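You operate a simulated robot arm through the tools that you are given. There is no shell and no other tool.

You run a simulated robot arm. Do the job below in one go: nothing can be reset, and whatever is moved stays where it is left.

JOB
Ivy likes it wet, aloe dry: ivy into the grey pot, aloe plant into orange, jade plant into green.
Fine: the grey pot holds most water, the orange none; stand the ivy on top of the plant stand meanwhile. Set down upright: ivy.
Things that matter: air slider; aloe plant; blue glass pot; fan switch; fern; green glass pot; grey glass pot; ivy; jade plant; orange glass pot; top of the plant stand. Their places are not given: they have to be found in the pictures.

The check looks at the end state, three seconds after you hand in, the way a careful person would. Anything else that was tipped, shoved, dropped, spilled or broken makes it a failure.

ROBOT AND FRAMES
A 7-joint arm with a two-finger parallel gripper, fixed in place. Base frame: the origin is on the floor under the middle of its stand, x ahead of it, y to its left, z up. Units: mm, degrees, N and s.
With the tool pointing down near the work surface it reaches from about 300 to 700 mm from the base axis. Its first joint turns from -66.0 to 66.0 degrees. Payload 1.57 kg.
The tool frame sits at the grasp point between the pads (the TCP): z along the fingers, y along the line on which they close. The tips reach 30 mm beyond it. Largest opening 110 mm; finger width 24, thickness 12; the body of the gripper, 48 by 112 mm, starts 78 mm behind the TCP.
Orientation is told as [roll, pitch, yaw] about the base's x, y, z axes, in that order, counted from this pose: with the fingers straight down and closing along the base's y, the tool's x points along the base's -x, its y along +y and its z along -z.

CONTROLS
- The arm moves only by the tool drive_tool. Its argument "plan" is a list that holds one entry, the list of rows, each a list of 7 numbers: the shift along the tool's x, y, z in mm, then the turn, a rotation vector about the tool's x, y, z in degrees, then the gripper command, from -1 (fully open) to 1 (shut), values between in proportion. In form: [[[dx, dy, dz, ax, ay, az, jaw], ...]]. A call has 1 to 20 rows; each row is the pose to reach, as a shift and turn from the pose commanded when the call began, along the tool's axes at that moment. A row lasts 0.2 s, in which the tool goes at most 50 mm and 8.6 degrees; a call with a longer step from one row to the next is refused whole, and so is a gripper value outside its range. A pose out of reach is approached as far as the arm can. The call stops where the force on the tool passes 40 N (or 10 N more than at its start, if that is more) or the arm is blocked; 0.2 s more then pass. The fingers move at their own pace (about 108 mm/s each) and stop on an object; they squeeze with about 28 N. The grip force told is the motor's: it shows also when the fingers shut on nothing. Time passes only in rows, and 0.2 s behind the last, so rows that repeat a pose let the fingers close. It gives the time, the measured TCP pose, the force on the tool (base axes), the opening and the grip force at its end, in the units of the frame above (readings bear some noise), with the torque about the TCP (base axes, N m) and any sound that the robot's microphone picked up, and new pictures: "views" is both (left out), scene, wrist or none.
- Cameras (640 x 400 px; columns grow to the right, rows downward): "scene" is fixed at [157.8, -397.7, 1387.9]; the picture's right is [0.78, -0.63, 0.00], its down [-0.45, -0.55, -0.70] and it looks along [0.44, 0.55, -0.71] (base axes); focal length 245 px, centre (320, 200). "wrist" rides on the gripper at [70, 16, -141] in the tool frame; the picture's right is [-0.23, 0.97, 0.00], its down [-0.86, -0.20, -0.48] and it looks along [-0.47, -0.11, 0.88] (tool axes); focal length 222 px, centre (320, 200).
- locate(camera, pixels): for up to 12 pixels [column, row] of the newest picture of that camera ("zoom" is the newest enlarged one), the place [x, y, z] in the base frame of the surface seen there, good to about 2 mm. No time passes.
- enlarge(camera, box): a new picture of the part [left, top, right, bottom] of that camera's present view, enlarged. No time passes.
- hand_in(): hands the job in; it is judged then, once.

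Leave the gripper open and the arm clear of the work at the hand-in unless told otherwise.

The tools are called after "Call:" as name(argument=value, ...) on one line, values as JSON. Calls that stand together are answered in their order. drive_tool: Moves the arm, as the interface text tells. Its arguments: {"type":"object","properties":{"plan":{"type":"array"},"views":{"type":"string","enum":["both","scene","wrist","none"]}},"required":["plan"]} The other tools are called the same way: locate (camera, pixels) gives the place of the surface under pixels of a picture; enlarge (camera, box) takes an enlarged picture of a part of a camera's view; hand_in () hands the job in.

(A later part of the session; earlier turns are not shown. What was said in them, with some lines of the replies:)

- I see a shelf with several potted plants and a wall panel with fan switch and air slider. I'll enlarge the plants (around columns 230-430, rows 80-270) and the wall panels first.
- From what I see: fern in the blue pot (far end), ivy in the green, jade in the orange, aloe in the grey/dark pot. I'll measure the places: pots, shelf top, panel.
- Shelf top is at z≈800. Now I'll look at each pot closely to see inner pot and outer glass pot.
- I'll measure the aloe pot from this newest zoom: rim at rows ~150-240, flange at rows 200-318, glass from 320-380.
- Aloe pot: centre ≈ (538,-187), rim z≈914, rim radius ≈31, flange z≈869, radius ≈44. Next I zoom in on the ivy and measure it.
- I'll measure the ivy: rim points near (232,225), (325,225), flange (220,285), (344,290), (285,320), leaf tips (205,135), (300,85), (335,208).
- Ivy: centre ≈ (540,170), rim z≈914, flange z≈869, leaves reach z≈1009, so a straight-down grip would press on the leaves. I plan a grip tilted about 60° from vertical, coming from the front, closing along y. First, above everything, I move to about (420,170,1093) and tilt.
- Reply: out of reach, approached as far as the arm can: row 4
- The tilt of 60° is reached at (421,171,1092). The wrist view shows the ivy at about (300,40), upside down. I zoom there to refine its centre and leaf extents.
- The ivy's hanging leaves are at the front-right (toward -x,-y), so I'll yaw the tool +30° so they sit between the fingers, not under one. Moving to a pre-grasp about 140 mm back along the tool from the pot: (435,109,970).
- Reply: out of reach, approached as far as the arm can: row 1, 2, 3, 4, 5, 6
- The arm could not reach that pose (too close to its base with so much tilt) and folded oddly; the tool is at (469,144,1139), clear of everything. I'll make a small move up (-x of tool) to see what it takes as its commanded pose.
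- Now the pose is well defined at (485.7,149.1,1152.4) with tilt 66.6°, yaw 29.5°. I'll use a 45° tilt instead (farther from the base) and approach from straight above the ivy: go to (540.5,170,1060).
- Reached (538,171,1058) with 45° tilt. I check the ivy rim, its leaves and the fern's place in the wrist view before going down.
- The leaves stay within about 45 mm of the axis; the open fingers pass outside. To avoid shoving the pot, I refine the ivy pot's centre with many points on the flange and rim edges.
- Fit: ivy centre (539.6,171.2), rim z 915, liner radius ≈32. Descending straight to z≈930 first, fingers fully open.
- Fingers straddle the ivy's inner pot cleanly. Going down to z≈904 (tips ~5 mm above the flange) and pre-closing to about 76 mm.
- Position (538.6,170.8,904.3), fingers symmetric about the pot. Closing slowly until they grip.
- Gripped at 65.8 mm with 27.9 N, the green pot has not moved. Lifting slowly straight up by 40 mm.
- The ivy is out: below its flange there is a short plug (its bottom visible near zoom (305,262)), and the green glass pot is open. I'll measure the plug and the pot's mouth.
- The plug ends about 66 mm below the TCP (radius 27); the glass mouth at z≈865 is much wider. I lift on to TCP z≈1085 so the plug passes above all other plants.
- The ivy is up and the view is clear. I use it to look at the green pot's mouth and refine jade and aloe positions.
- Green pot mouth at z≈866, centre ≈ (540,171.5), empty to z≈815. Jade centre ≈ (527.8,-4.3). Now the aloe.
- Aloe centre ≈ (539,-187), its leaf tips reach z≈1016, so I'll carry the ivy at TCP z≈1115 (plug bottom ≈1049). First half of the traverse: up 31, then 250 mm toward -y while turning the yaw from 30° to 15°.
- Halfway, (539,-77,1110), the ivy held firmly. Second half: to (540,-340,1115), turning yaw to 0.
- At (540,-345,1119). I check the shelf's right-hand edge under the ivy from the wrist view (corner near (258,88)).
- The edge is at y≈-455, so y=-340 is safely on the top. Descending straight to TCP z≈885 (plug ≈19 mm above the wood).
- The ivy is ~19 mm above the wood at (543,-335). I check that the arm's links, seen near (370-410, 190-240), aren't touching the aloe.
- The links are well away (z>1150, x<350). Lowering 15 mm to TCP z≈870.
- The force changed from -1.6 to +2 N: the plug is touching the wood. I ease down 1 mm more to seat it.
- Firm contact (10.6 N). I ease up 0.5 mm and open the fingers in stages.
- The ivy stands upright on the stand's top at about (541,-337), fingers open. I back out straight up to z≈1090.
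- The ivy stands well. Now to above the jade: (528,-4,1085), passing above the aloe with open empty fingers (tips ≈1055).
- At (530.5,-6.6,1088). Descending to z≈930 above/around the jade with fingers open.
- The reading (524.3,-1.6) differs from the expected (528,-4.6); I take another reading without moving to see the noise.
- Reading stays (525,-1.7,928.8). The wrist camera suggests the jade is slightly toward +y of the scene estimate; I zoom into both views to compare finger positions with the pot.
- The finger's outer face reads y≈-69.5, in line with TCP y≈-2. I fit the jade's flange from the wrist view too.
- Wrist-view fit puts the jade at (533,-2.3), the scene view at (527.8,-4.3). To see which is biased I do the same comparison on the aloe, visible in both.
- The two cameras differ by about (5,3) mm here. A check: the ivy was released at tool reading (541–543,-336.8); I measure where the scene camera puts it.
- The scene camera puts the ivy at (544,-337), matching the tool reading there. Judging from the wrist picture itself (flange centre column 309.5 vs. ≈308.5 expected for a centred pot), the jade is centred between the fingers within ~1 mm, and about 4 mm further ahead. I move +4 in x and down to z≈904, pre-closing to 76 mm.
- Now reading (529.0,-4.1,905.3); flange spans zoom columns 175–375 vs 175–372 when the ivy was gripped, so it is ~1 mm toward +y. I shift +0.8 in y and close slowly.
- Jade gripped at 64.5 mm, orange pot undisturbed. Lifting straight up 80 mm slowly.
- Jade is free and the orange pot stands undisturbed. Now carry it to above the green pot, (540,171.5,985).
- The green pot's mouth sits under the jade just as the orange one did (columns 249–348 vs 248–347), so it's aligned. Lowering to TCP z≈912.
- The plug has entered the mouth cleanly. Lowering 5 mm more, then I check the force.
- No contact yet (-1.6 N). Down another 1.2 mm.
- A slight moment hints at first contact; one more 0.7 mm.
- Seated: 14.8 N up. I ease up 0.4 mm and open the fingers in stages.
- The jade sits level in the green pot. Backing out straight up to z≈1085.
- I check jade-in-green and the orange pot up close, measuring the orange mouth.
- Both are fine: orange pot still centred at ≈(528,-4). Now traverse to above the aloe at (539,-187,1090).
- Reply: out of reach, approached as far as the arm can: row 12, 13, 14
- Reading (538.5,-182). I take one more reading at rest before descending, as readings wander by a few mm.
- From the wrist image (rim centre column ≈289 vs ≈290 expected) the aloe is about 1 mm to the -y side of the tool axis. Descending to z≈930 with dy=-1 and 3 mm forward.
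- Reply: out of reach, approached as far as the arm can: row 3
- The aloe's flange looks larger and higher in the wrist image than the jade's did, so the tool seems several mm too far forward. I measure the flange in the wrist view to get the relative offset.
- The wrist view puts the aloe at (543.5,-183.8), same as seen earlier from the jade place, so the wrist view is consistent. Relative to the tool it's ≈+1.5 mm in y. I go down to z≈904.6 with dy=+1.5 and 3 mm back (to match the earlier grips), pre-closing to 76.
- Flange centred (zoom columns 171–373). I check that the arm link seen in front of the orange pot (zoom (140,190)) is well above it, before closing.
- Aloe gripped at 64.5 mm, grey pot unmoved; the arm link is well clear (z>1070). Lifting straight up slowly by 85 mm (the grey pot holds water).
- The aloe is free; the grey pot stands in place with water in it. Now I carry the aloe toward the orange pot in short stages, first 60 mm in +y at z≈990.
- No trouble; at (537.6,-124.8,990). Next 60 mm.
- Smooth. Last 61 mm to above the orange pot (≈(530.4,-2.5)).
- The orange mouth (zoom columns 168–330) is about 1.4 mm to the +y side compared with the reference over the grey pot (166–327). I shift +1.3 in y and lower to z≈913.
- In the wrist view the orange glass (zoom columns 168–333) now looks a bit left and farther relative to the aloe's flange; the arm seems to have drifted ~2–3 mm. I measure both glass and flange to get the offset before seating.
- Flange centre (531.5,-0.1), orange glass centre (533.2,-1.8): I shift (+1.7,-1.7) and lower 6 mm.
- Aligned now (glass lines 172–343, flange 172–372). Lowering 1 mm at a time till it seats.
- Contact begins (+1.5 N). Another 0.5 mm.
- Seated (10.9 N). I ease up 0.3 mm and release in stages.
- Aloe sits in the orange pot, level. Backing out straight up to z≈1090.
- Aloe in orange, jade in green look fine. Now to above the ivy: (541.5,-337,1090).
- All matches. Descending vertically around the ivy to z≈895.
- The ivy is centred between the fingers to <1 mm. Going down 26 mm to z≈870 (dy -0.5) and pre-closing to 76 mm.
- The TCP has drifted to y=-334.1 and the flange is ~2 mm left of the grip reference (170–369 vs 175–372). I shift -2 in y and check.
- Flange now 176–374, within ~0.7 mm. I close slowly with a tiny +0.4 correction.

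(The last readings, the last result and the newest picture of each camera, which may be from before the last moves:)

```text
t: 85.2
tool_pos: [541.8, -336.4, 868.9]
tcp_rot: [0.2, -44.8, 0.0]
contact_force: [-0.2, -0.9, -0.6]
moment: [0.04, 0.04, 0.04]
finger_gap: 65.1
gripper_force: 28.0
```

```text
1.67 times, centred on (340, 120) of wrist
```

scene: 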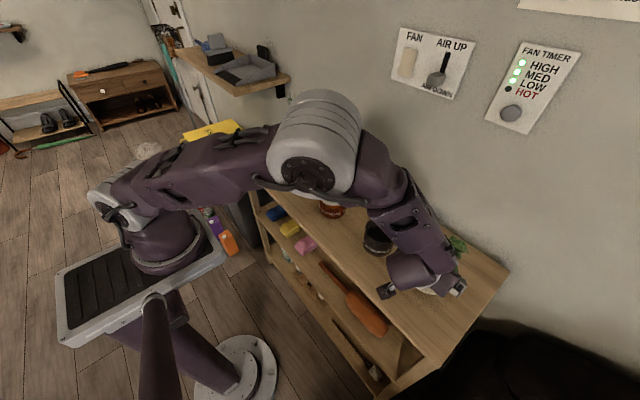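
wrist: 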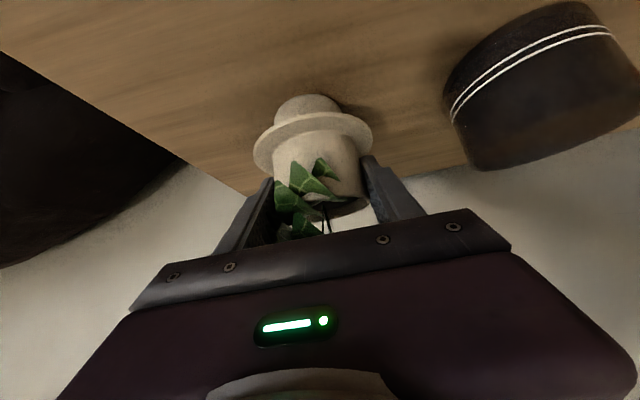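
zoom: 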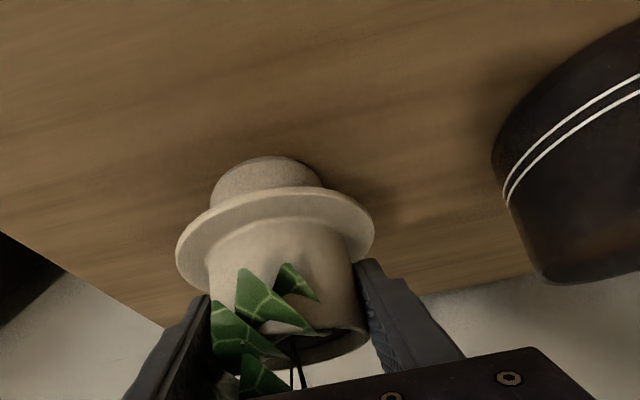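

Ivy gripped (65.1 mm, 28 N). Lifting straight up 121 mm.

Call:
drive_tool(plan=[[[-3, 0, -3, 0, 0, 0, 1], [-8, 0, -8.1, 0, 0, 0, 1], [-16, 0, -16.1, 0, 0, 0, 1], [-25, 0, -25.2, 0, 0, 0, 1], [-35, 0, -35.2, 0, 0, 0, 1], [-45, 0, -45.3, 0, 0, 0, 1], [-55, 0, -55.4, 0, 0, 0, 1], [-65, 0, -65.5, 0, 0, 0, 1], [-75, 0, -75.5, 0, 0, 0, 1], [-85.3, 0, -85.9, 0, 0, 0, 1], [-85.3, 0, -85.9, 0, 0, 0, 1]]], views="both")

```text
t: 87.6
tool_pos: [541.3, -336.2, 991.2]
tcp_rot: [0.1, -44.8, 0.0]
contact_force: [-0.5, 0.4, -2.5]
moment: [0.01, 0.03, 0.01]
finger_gap: 64.9
gripper_force: 28.0
```

scene: 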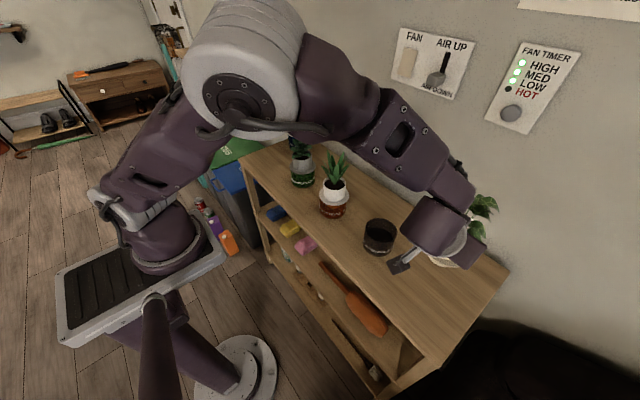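
wrist: 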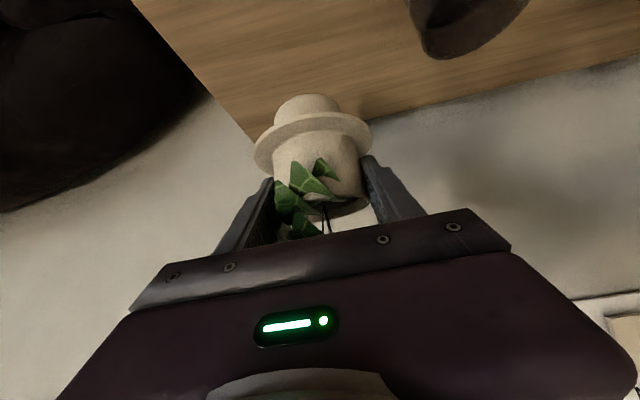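

Ivy is up at (541,-336,991). Carrying it 152.5 mm toward +y to above the grey pot (≈(541,-183.7)).

Call:
drive_tool(plan=[[[0, 8, 0, 0, 0, 0, 1], [0, 20, 0, 0, 0, 0, 1], [0, 33, 0, 0, 0, 0, 1], [0, 46, 0, 0, 0, 0, 1], [0, 59, 0, 0, 0, 0, 1], [0, 72, 0, 0, 0, 0, 1], [0, 85, 0, 0, 0, 0, 1], [0, 98, 0, 0, 0, 0, 1], [0, 111, 0, 0, 0, 0, 1], [0, 124, 0, 0, 0, 0, 1], [0, 136, 0, 0, 0, 0, 1], [0, 146, 0, 0, 0, 0, 1], [0, 152.5, 0, 0, 0, 0, 1], [0, 152.5, 0, 0, 0, 0, 1], [0, 152.5, 0, 0, 0, 0, 1]]], views="both")

Call:
enlarge(camera="wrist", box=[180, 0, 500, 240])

Call:
enlarge(camera="scene", box=[320, 160, 420, 260])

```text
t: 90.8
tool_pos: [542.6, -186.0, 990.6]
tcp_rot: [0.2, -44.8, 0.0]
contact_force: [0.3, 0.2, -1.7]
moment: [-0.01, -0.02, -0.04]
finger_gap: 64.8
gripper_force: 27.8
```

scene: 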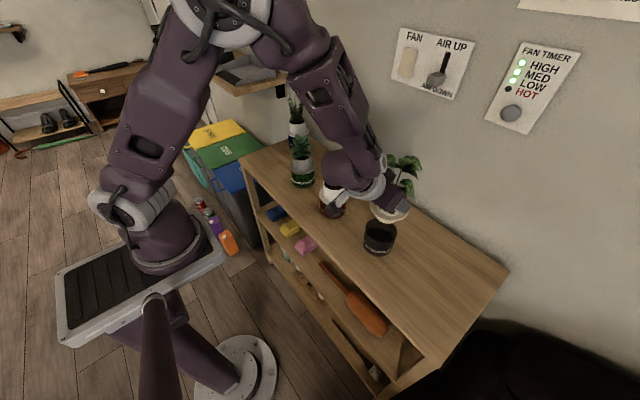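
wrist: 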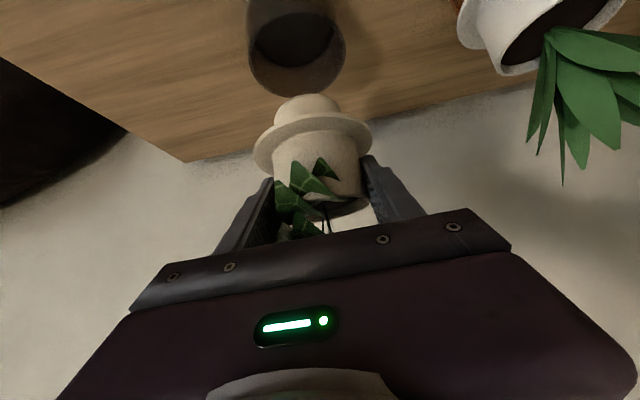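

```text
1.67 times, centred on (340, 120) of wrist
```

zoom: 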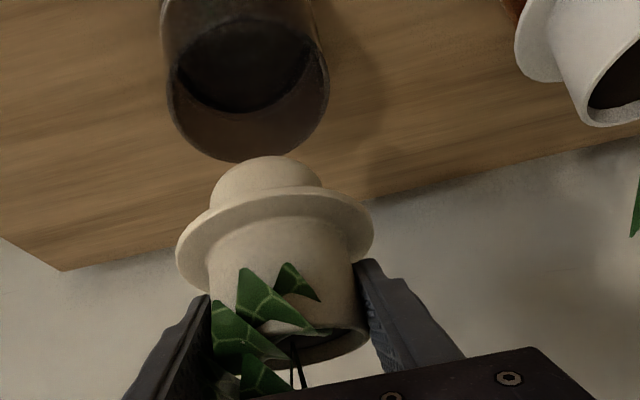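

```text
4.00 times, centred on (370, 210) of scene
```

zoom: 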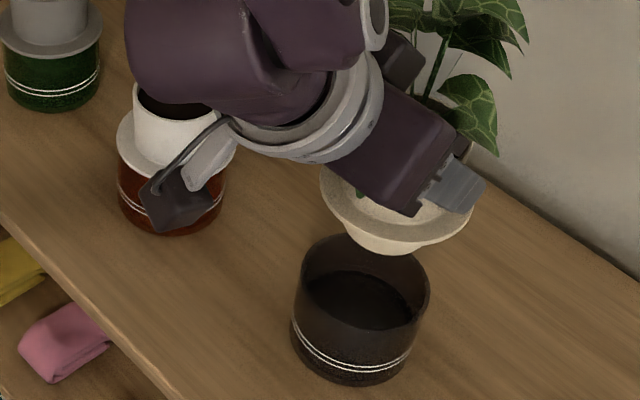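

The ivy is above the grey pot. I measure both the grey mouth and the ivy flange in the wrist view for alignment.

Call:
enlarge(camera="wrist", box=[220, 0, 400, 180])

```text
2.22 times, centred on (310, 90) of wrist
```

zoom: 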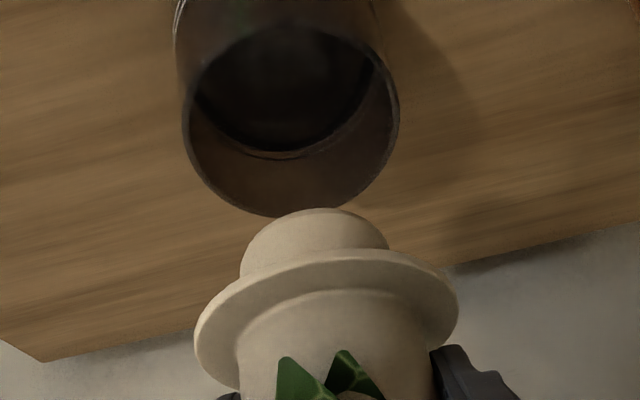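

Call:
locate(camera="zoom", pixels=[[183, 130], [190, 155], [205, 182], [230, 205], [260, 215], [300, 211], [340, 195], [370, 172], [390, 140], [398, 110], [195, 80], [380, 60]])

Call:
locate(camera="zoom", pixels=[[197, 330], [200, 350], [215, 372], [212, 303], [250, 275], [300, 258], [350, 252], [400, 258], [440, 282], [456, 310], [445, 335], [430, 345]])

```text
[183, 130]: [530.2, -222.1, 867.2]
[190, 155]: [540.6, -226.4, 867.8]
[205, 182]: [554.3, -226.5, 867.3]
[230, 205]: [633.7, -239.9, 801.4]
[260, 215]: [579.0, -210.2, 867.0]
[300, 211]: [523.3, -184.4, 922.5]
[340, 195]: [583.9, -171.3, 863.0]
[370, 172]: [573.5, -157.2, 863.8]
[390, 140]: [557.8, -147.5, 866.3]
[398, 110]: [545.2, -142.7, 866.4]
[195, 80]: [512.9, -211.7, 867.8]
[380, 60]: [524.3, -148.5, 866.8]
```

```text
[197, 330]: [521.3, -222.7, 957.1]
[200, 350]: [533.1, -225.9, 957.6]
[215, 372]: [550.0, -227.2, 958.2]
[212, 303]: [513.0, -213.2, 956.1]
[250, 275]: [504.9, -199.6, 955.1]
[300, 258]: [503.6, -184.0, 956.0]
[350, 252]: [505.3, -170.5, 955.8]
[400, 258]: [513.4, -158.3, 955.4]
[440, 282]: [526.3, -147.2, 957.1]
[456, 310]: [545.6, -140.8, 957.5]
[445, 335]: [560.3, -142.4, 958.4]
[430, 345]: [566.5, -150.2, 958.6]
```

Grey mouth centre ≈ (545.3,-185.2); ivy flange centre ≈ (546.5,-184.6): aligned within ~1.3 mm. Lowering slowly to TCP z≈914 with a slight shift (-1,-0.5).

Call:
drive_tool(plan=[[[0.7, -0.5, -0.7, 0, 0, 0, 1], [6.7, -0.5, 5.3, 0, 0, 0, 1], [13.7, -0.5, 12.4, 0, 0, 0, 1], [20.7, -0.5, 19.4, 0, 0, 0, 1], [27.7, -0.5, 26.5, 0, 0, 0, 1], [34.7, -0.5, 33.5, 0, 0, 0, 1], [41.7, -0.5, 40.6, 0, 0, 0, 1], [48.7, -0.5, 47.6, 0, 0, 0, 1], [54.7, -0.5, 53.6, 0, 0, 0, 1], [54.7, -0.5, 53.6, 0, 0, 0, 1]]], views="both")

Call:
enlarge(camera="wrist", box=[230, 40, 390, 170])

```text
t: 93.0
tool_pos: [540.9, -185.5, 915.0]
tcp_rot: [0.2, -44.8, 0.0]
contact_force: [0.2, 0.2, -2.2]
moment: [0.01, 0.01, -0.04]
finger_gap: 65.2
gripper_force: 28.0
```

scene: 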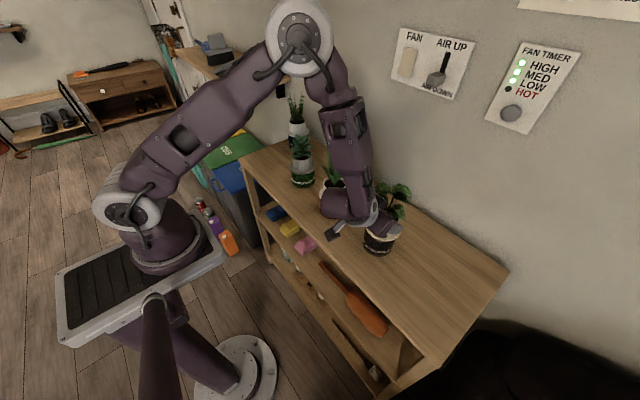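
wrist: 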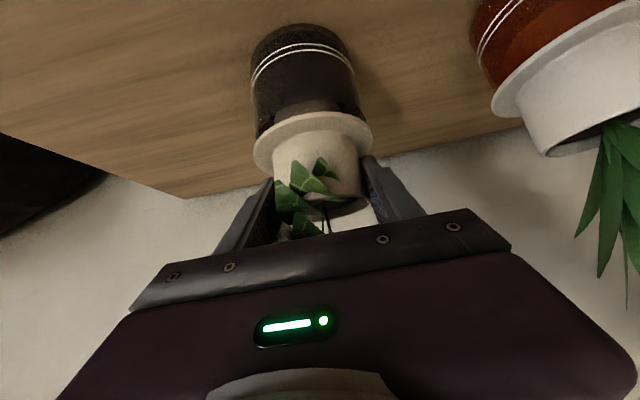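

```text
3.08 times, centred on (310, 105) of wrist
```

zoom: 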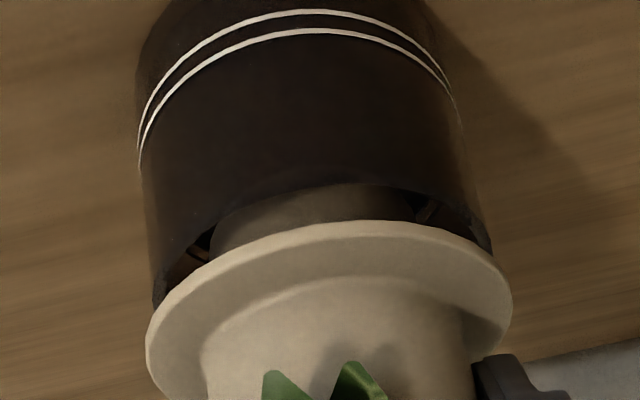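

The plug is entering the mouth. I measure glass and flange centres again here.

Call:
locate(camera="zoom", pixels=[[150, 330], [150, 355], [165, 385], [175, 295], [220, 258], [270, 236], [330, 226], [400, 228], [450, 242], [490, 270], [509, 305], [505, 325]])

Call:
locate(camera="zoom", pixels=[[148, 180], [160, 150], [180, 140], [210, 120], [250, 110], [300, 110], [350, 115], [400, 125], [440, 140], [465, 170], [155, 230], [475, 190]])

Call:
enlarge(camera="scene", box=[310, 140, 430, 260])

```text
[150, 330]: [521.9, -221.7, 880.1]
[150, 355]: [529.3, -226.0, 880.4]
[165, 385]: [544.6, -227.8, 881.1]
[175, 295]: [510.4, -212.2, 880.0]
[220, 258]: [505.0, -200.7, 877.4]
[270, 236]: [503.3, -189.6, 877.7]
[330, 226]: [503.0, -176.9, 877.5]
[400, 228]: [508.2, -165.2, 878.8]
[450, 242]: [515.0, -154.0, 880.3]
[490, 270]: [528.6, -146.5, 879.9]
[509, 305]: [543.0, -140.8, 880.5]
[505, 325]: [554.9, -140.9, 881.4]
```

```text
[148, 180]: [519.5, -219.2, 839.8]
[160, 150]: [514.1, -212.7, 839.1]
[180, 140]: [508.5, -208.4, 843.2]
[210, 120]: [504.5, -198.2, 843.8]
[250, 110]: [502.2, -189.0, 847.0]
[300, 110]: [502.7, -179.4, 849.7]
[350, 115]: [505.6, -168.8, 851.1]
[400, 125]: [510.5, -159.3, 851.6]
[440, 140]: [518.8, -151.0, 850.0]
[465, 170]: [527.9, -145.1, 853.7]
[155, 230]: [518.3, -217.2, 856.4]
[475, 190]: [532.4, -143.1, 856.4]
```

```text
3.33 times, centred on (370, 200) of scene
```

zoom: 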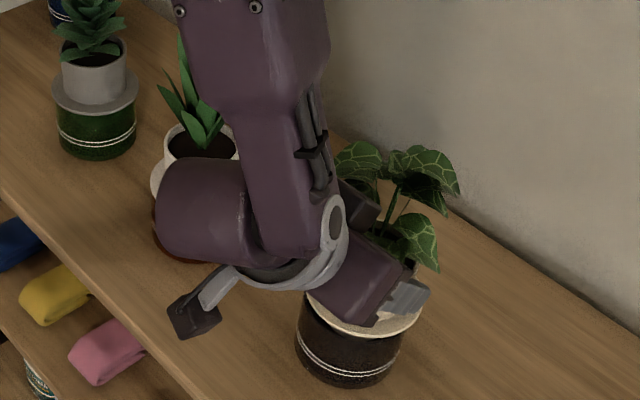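

Flange centre (545.8,-184.3), grey glass centre (543.6,-184.0): shift -2 in x, then lower 8.5 mm.

Call:
drive_tool(plan=[[[0.7, 0.1, -0.7, 0, 0, 0, 1], [1.4, 0.2, -1.4, 0, 0, 0, 1], [2.9, 0.2, 0.1, 0, 0, 0, 1], [4.4, 0.2, 1.6, 0, 0, 0, 1], [5.9, 0.2, 3.1, 0, 0, 0, 1], [7.4, 0.2, 4.6, 0, 0, 0, 1], [7.4, 0.2, 4.6, 0, 0, 0, 1]]], views="wrist")

Call:
enlarge(camera="wrist", box=[180, 0, 500, 240])

```text
t: 94.6
tool_pos: [537.8, -185.4, 905.9]
tcp_rot: [0.2, -44.8, 0.0]
contact_force: [-0.3, -0.7, -2.3]
moment: [-0.02, 0.04, 0.01]
finger_gap: 65.0
gripper_force: 28.1
```

wrist: 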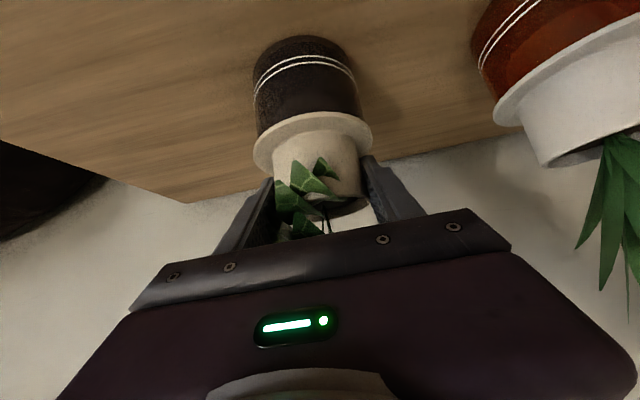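

```text
1.67 times, centred on (340, 120) of wrist
```

zoom: 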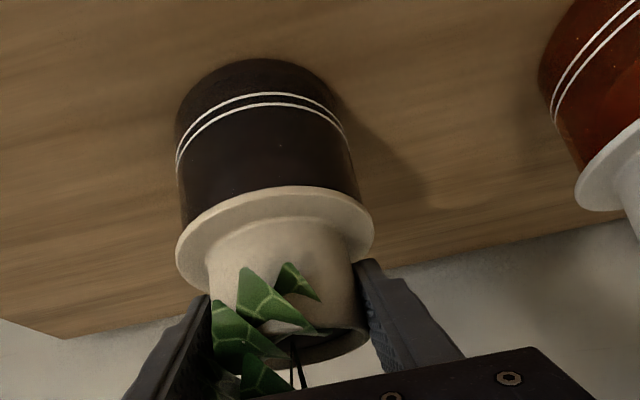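

Well aligned (glass lines 177–347, flange 176–374). Lowering 1 mm with +0.5 in y.

Call:
drive_tool(plan=[[[0.35, 0.5, 0.35, 0, 0, 0, 1], [0.7, 0.5, 0.7, 0, 0, 0, 1], [0.7, 0.5, 0.7, 0, 0, 0, 1]]], views="none")

```text
t: 95.4
tool_pos: [538.4, -185.6, 906.8]
tcp_rot: [0.2, -44.8, 0.0]
contact_force: [-0.5, 0.4, -2.2]
moment: [-0.01, 0.01, -0.01]
finger_gap: 64.8
gripper_force: 28.0
```

Call:
drive_tool(plan=[[[0.4, 0, 0.4, 0, 0, 0, 1], [0.8, 0, 0.8, 0, 0, 0, 1], [0.8, 0, 0.8, 0, 0, 0, 1]]], views="none")

```text
t: 96.2
tool_pos: [538.0, -185.6, 903.9]
tcp_rot: [0.1, -44.9, 0.1]
contact_force: [0.3, 0.2, -2.1]
moment: [0.03, 0.03, -0.02]
finger_gap: 64.8
gripper_force: 27.6
```

No contact yet. Another 0.9 mm.

Call:
drive_tool(plan=[[[0.3, 0, 0.3, 0, 0, 0, 1], [0.65, 0, 0.65, 0, 0, 0, 1], [0.65, 0, 0.65, 0, 0, 0, 1]]], views="none")

```text
t: 97.0
tool_pos: [537.2, -184.7, 904.0]
tcp_rot: [0.2, -44.9, -0.1]
contact_force: [-0.5, 0.1, -0.7]
moment: [0.05, 0.05, 0.0]
finger_gap: 64.6
gripper_force: 28.6
```

First touch (-0.7 N). Another 0.6 mm.

Call:
drive_tool(plan=[[[0.2, 0, 0.2, 0, 0, 0, 1], [0.42, 0, 0.42, 0, 0, 0, 1], [0.42, 0, 0.42, 0, 0, 0, 1]]], views="none")

```text
t: 97.8
tool_pos: [538.5, -186.0, 903.5]
tcp_rot: [0.2, -44.8, -0.1]
contact_force: [-4.2, -1.7, 12.6]
moment: [0.27, 0.28, 0.1]
finger_gap: 65.0
gripper_force: 28.5
```

Seated (12.6 N). I ease up 0.35 mm and release in stages.

Call:
drive_tool(plan=[[[-0.25, 0, -0.25, 0, 0, 0, 1], [-0.25, 0, -0.25, 0, 0, 0, -0.13], [-0.25, 0, -0.25, 0, 0, 0, -0.19], [-0.25, 0, -0.25, 0, 0, 0, -0.25], [-0.25, 0, -0.25, 0, 0, 0, -0.4], [-0.25, 0, -0.25, 0, 0, 0, -0.7], [-0.25, 0, -0.25, 0, 0, 0, -1], [-0.25, 0, -0.25, 0, 0, 0, -1]]], views="both")

Call:
enlarge(camera="wrist", box=[180, 0, 500, 240])

Call:
enlarge(camera="scene", box=[310, 140, 430, 260])

```text
t: 99.6
tool_pos: [538.6, -184.9, 903.6]
tcp_rot: [0.2, -44.8, -0.1]
contact_force: [0.5, -0.6, 0.6]
moment: [-0.01, -0.01, 0.03]
finger_gap: 110.2
gripper_force: 0.1
```

scene: 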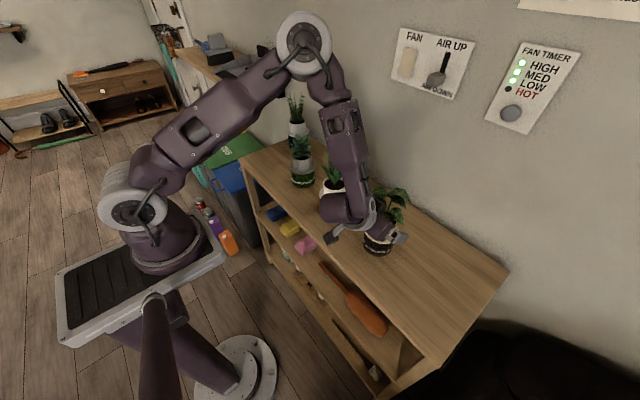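
wrist: 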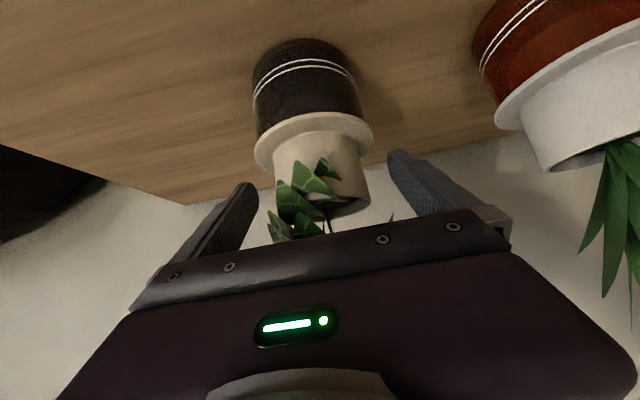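

```text
1.67 times, centred on (340, 120) of wrist
```

zoom: 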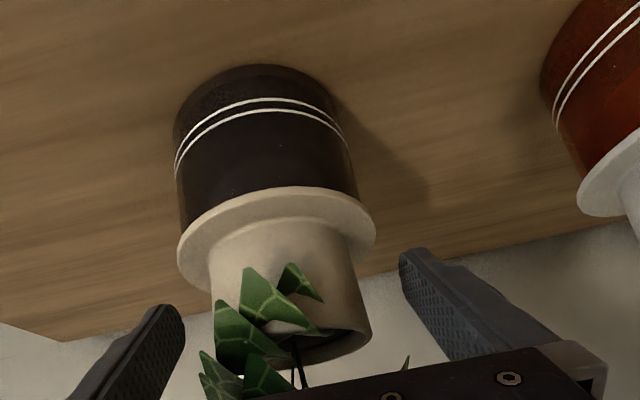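

```text
3.33 times, centred on (370, 200) of scene
```

zoom: 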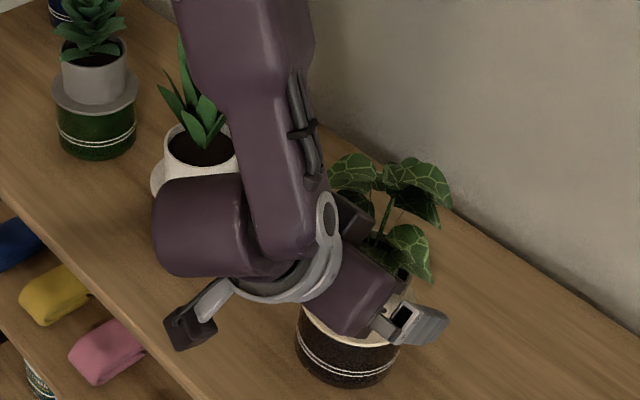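

Ivy sits level in the grey pot. I back out straight up, slowly, first to z≈1000.

Call:
drive_tool(plan=[[[-7, 0, -7.1, 0, 0, 0, -1], [-14.1, 0, -14.2, 0, 0, 0, -1], [-24.7, 0, -24.8, 0, 0, 0, -1], [-35.2, 0, -35.5, 0, 0, 0, -1], [-45.8, 0, -46.1, 0, 0, 0, -1], [-56.4, 0, -56.8, 0, 0, 0, -1], [-67.6, 0, -68.1, 0, 0, 0, -1], [-67.6, 0, -68.1, 0, 0, 0, -1]]], views="both")

```text
t: 101.4
tool_pos: [538.7, -186.2, 998.5]
tcp_rot: [0.1, -44.8, 0.1]
contact_force: [-0.2, 0.5, -0.2]
moment: [0.02, -0.05, -0.02]
finger_gap: 110.1
gripper_force: 0.1
```

scene: 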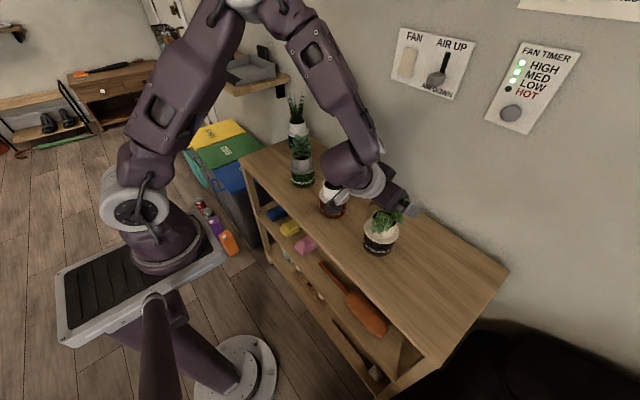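
wrist: 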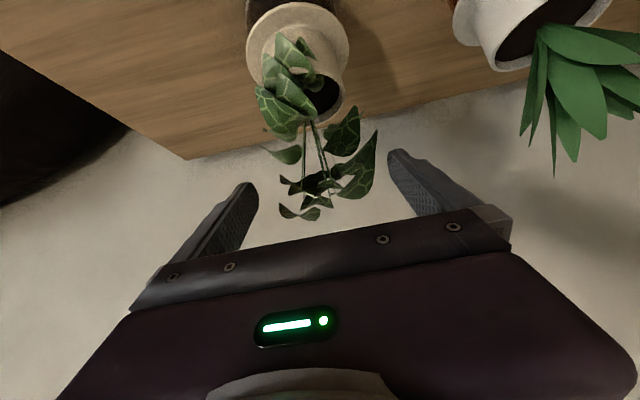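

Clear so far. Rising another 110 mm to z≈1110 in small steps.

Call:
drive_tool(plan=[[[-8, 0, -8, 0, 0, 0, -1], [-16, 0, -16.1, 0, 0, 0, -1], [-24, 0, -24.2, 0, 0, 0, -1], [-32, 0, -32.2, 0, 0, 0, -1], [-40, 0, -40.3, 0, 0, 0, -1], [-48, 0, -48.3, 0, 0, 0, -1], [-56, 0, -56.4, 0, 0, 0, -1], [-64, 0, -64.5, 0, 0, 0, -1], [-72, 0, -72.5, 0, 0, 0, -1], [-78, 0, -78.5, 0, 0, 0, -1], [-78, 0, -78.5, 0, 0, 0, -1]]], views="both")

Call:
enlarge(camera="scene", box=[270, 90, 430, 260])

```text
t: 103.8
tool_pos: [538.9, -185.6, 1110.7]
tcp_rot: [0.2, -44.8, 0.2]
contact_force: [-0.4, -0.4, -0.2]
moment: [0.0, -0.04, -0.02]
finger_gap: 109.8
gripper_force: 0.1
```

scene: 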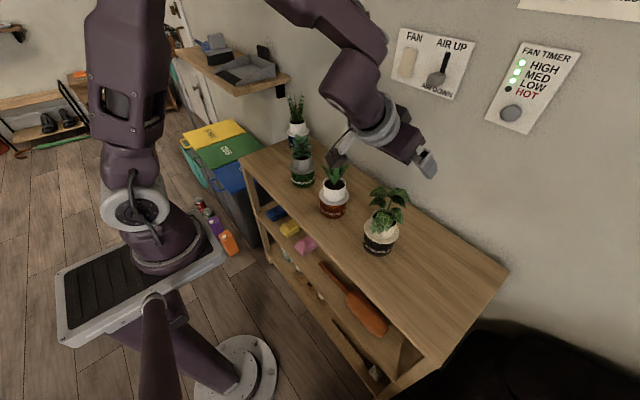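
wrist: 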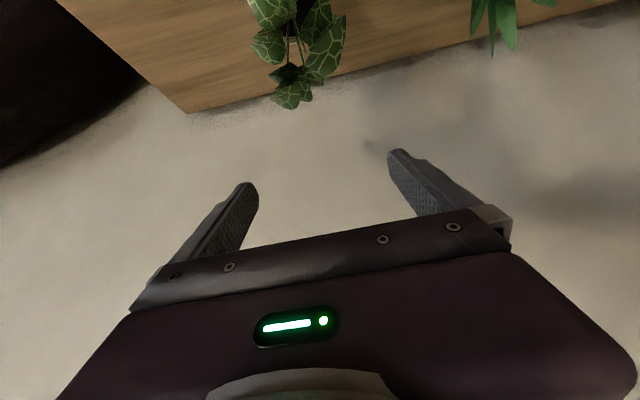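

```text
2.35 times, centred on (350, 175) of scene
```

zoom: 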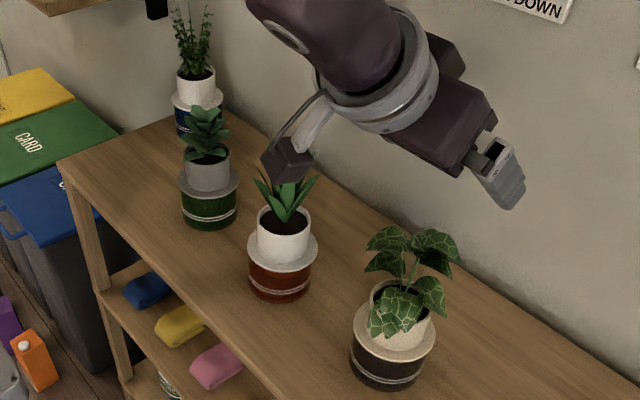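

All four plants look placed. I verify that flanges are level and seated.

Call:
enlarge(camera="scene", box=[350, 180, 420, 260])

```text
5.00 times, centred on (385, 220) of scene
```

zoom: 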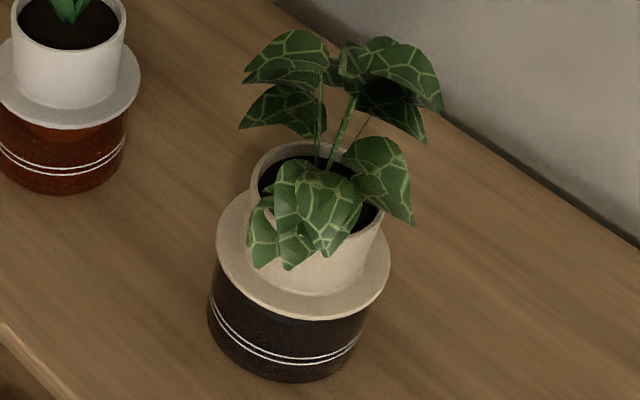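

Call:
locate(camera="zoom", pixels=[[220, 250], [228, 275], [250, 298], [285, 313], [315, 316], [350, 309], [375, 290], [387, 265], [225, 218], [245, 195], [215, 310], [285, 375]])

Call:
enlarge(camera="scene", box=[280, 130, 360, 225])

```text
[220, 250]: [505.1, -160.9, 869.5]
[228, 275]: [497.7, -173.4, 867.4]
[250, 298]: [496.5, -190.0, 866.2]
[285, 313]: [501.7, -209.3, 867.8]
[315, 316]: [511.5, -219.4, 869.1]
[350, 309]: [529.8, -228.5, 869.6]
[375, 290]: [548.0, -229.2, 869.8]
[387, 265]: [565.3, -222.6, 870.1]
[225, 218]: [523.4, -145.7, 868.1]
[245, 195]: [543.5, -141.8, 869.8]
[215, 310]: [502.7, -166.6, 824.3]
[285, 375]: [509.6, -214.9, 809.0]
```

```text
4.21 times, centred on (320, 178) of scene
```

zoom: 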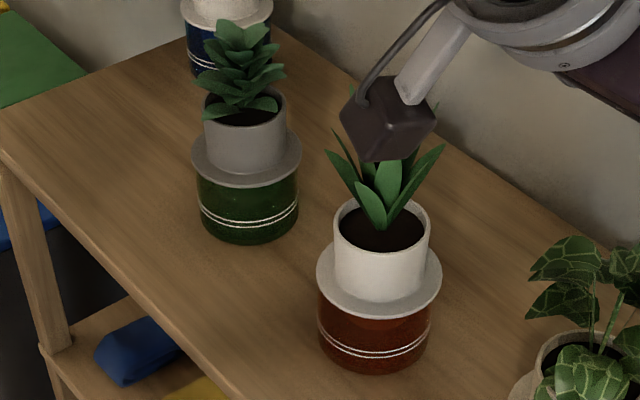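

All flanges are level at z≈868–870. Now I move the arm clear: up 60 mm, then back 80 mm toward the base, gripper open.

Call:
drive_tool(plan=[[[-14, 0, -14.2, 0, 0, 0, -1], [-28, 0, -28.4, 0, 0, 0, -1], [-42.3, 0, -42.6, 0, 0, 0, -1], [-31, 0, -53.9, 0, 0, 0, -1], [-19.6, 0, -65.1, 0, 0, 0, -1], [-8.3, 0, -76.4, 0, 0, 0, -1], [3, 0, -87.7, 0, 0, 0, -1], [14.4, 0, -99, 0, 0, 0, -1], [14.4, 0, -99, 0, 0, 0, -1]]], views="both")

Call:
enlarge(camera="scene", box=[250, 80, 450, 270])

```text
t: 105.8
tool_pos: [458.3, -185.1, 1169.9]
tcp_rot: [0.2, -44.8, 0.0]
contact_force: [-0.1, -0.2, -0.6]
moment: [0.01, -0.04, 0.01]
finger_gap: 109.7
gripper_force: 0.1
```

scene: 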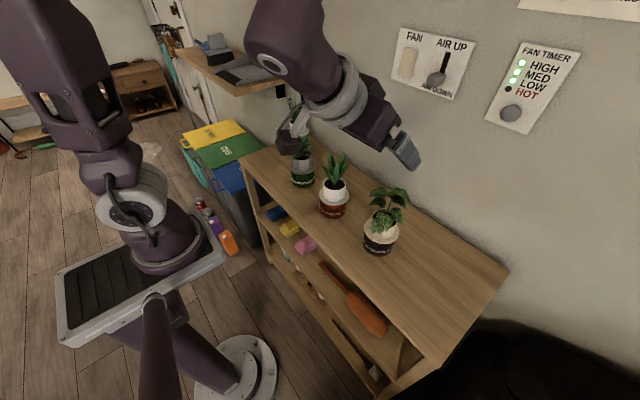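
wrist: 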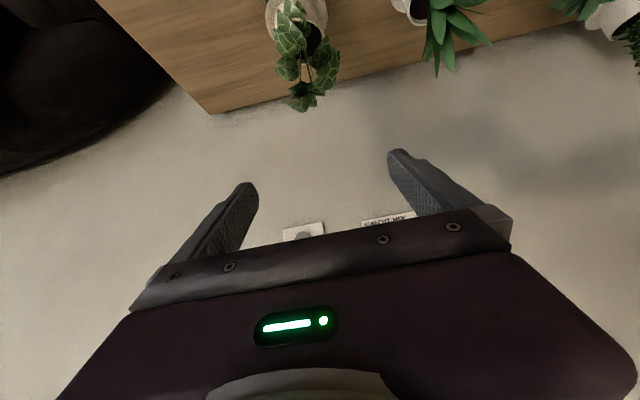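

```text
2.11 times, centred on (350, 175) of scene
```

zoom: 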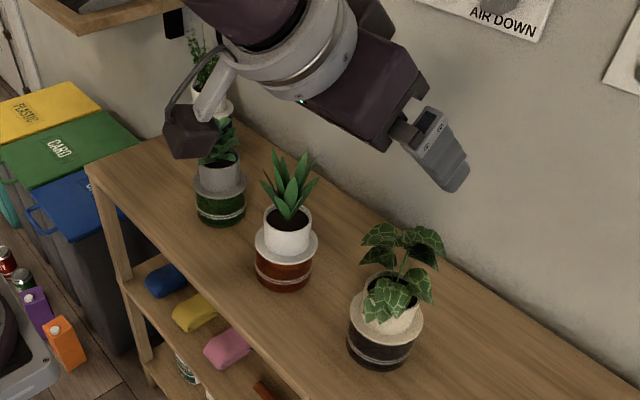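

Final state: jade in green, aloe in orange, ivy upright in grey, fern in blue untouched, switches untouched, gripper open and clear at (458,-185,1170). Handing in.

Call:
hand_in()

```text
The job is handed in.
```

The swap is finished and handed in; I haven't seen the check's verdict.

- **Ivy:** it stood upright on top of the plant stand while I moved the others. It is now in the grey pot, sitting level.
- **Aloe plant:** in the orange pot.
- **Jade plant:** in the green pot.

The camera views showed no spills and none of the glass pots visibly out of place. I didn't touch the fern in its blue pot, the fan switch or the air slider. The gripper is open and the arm is clear of the stand.
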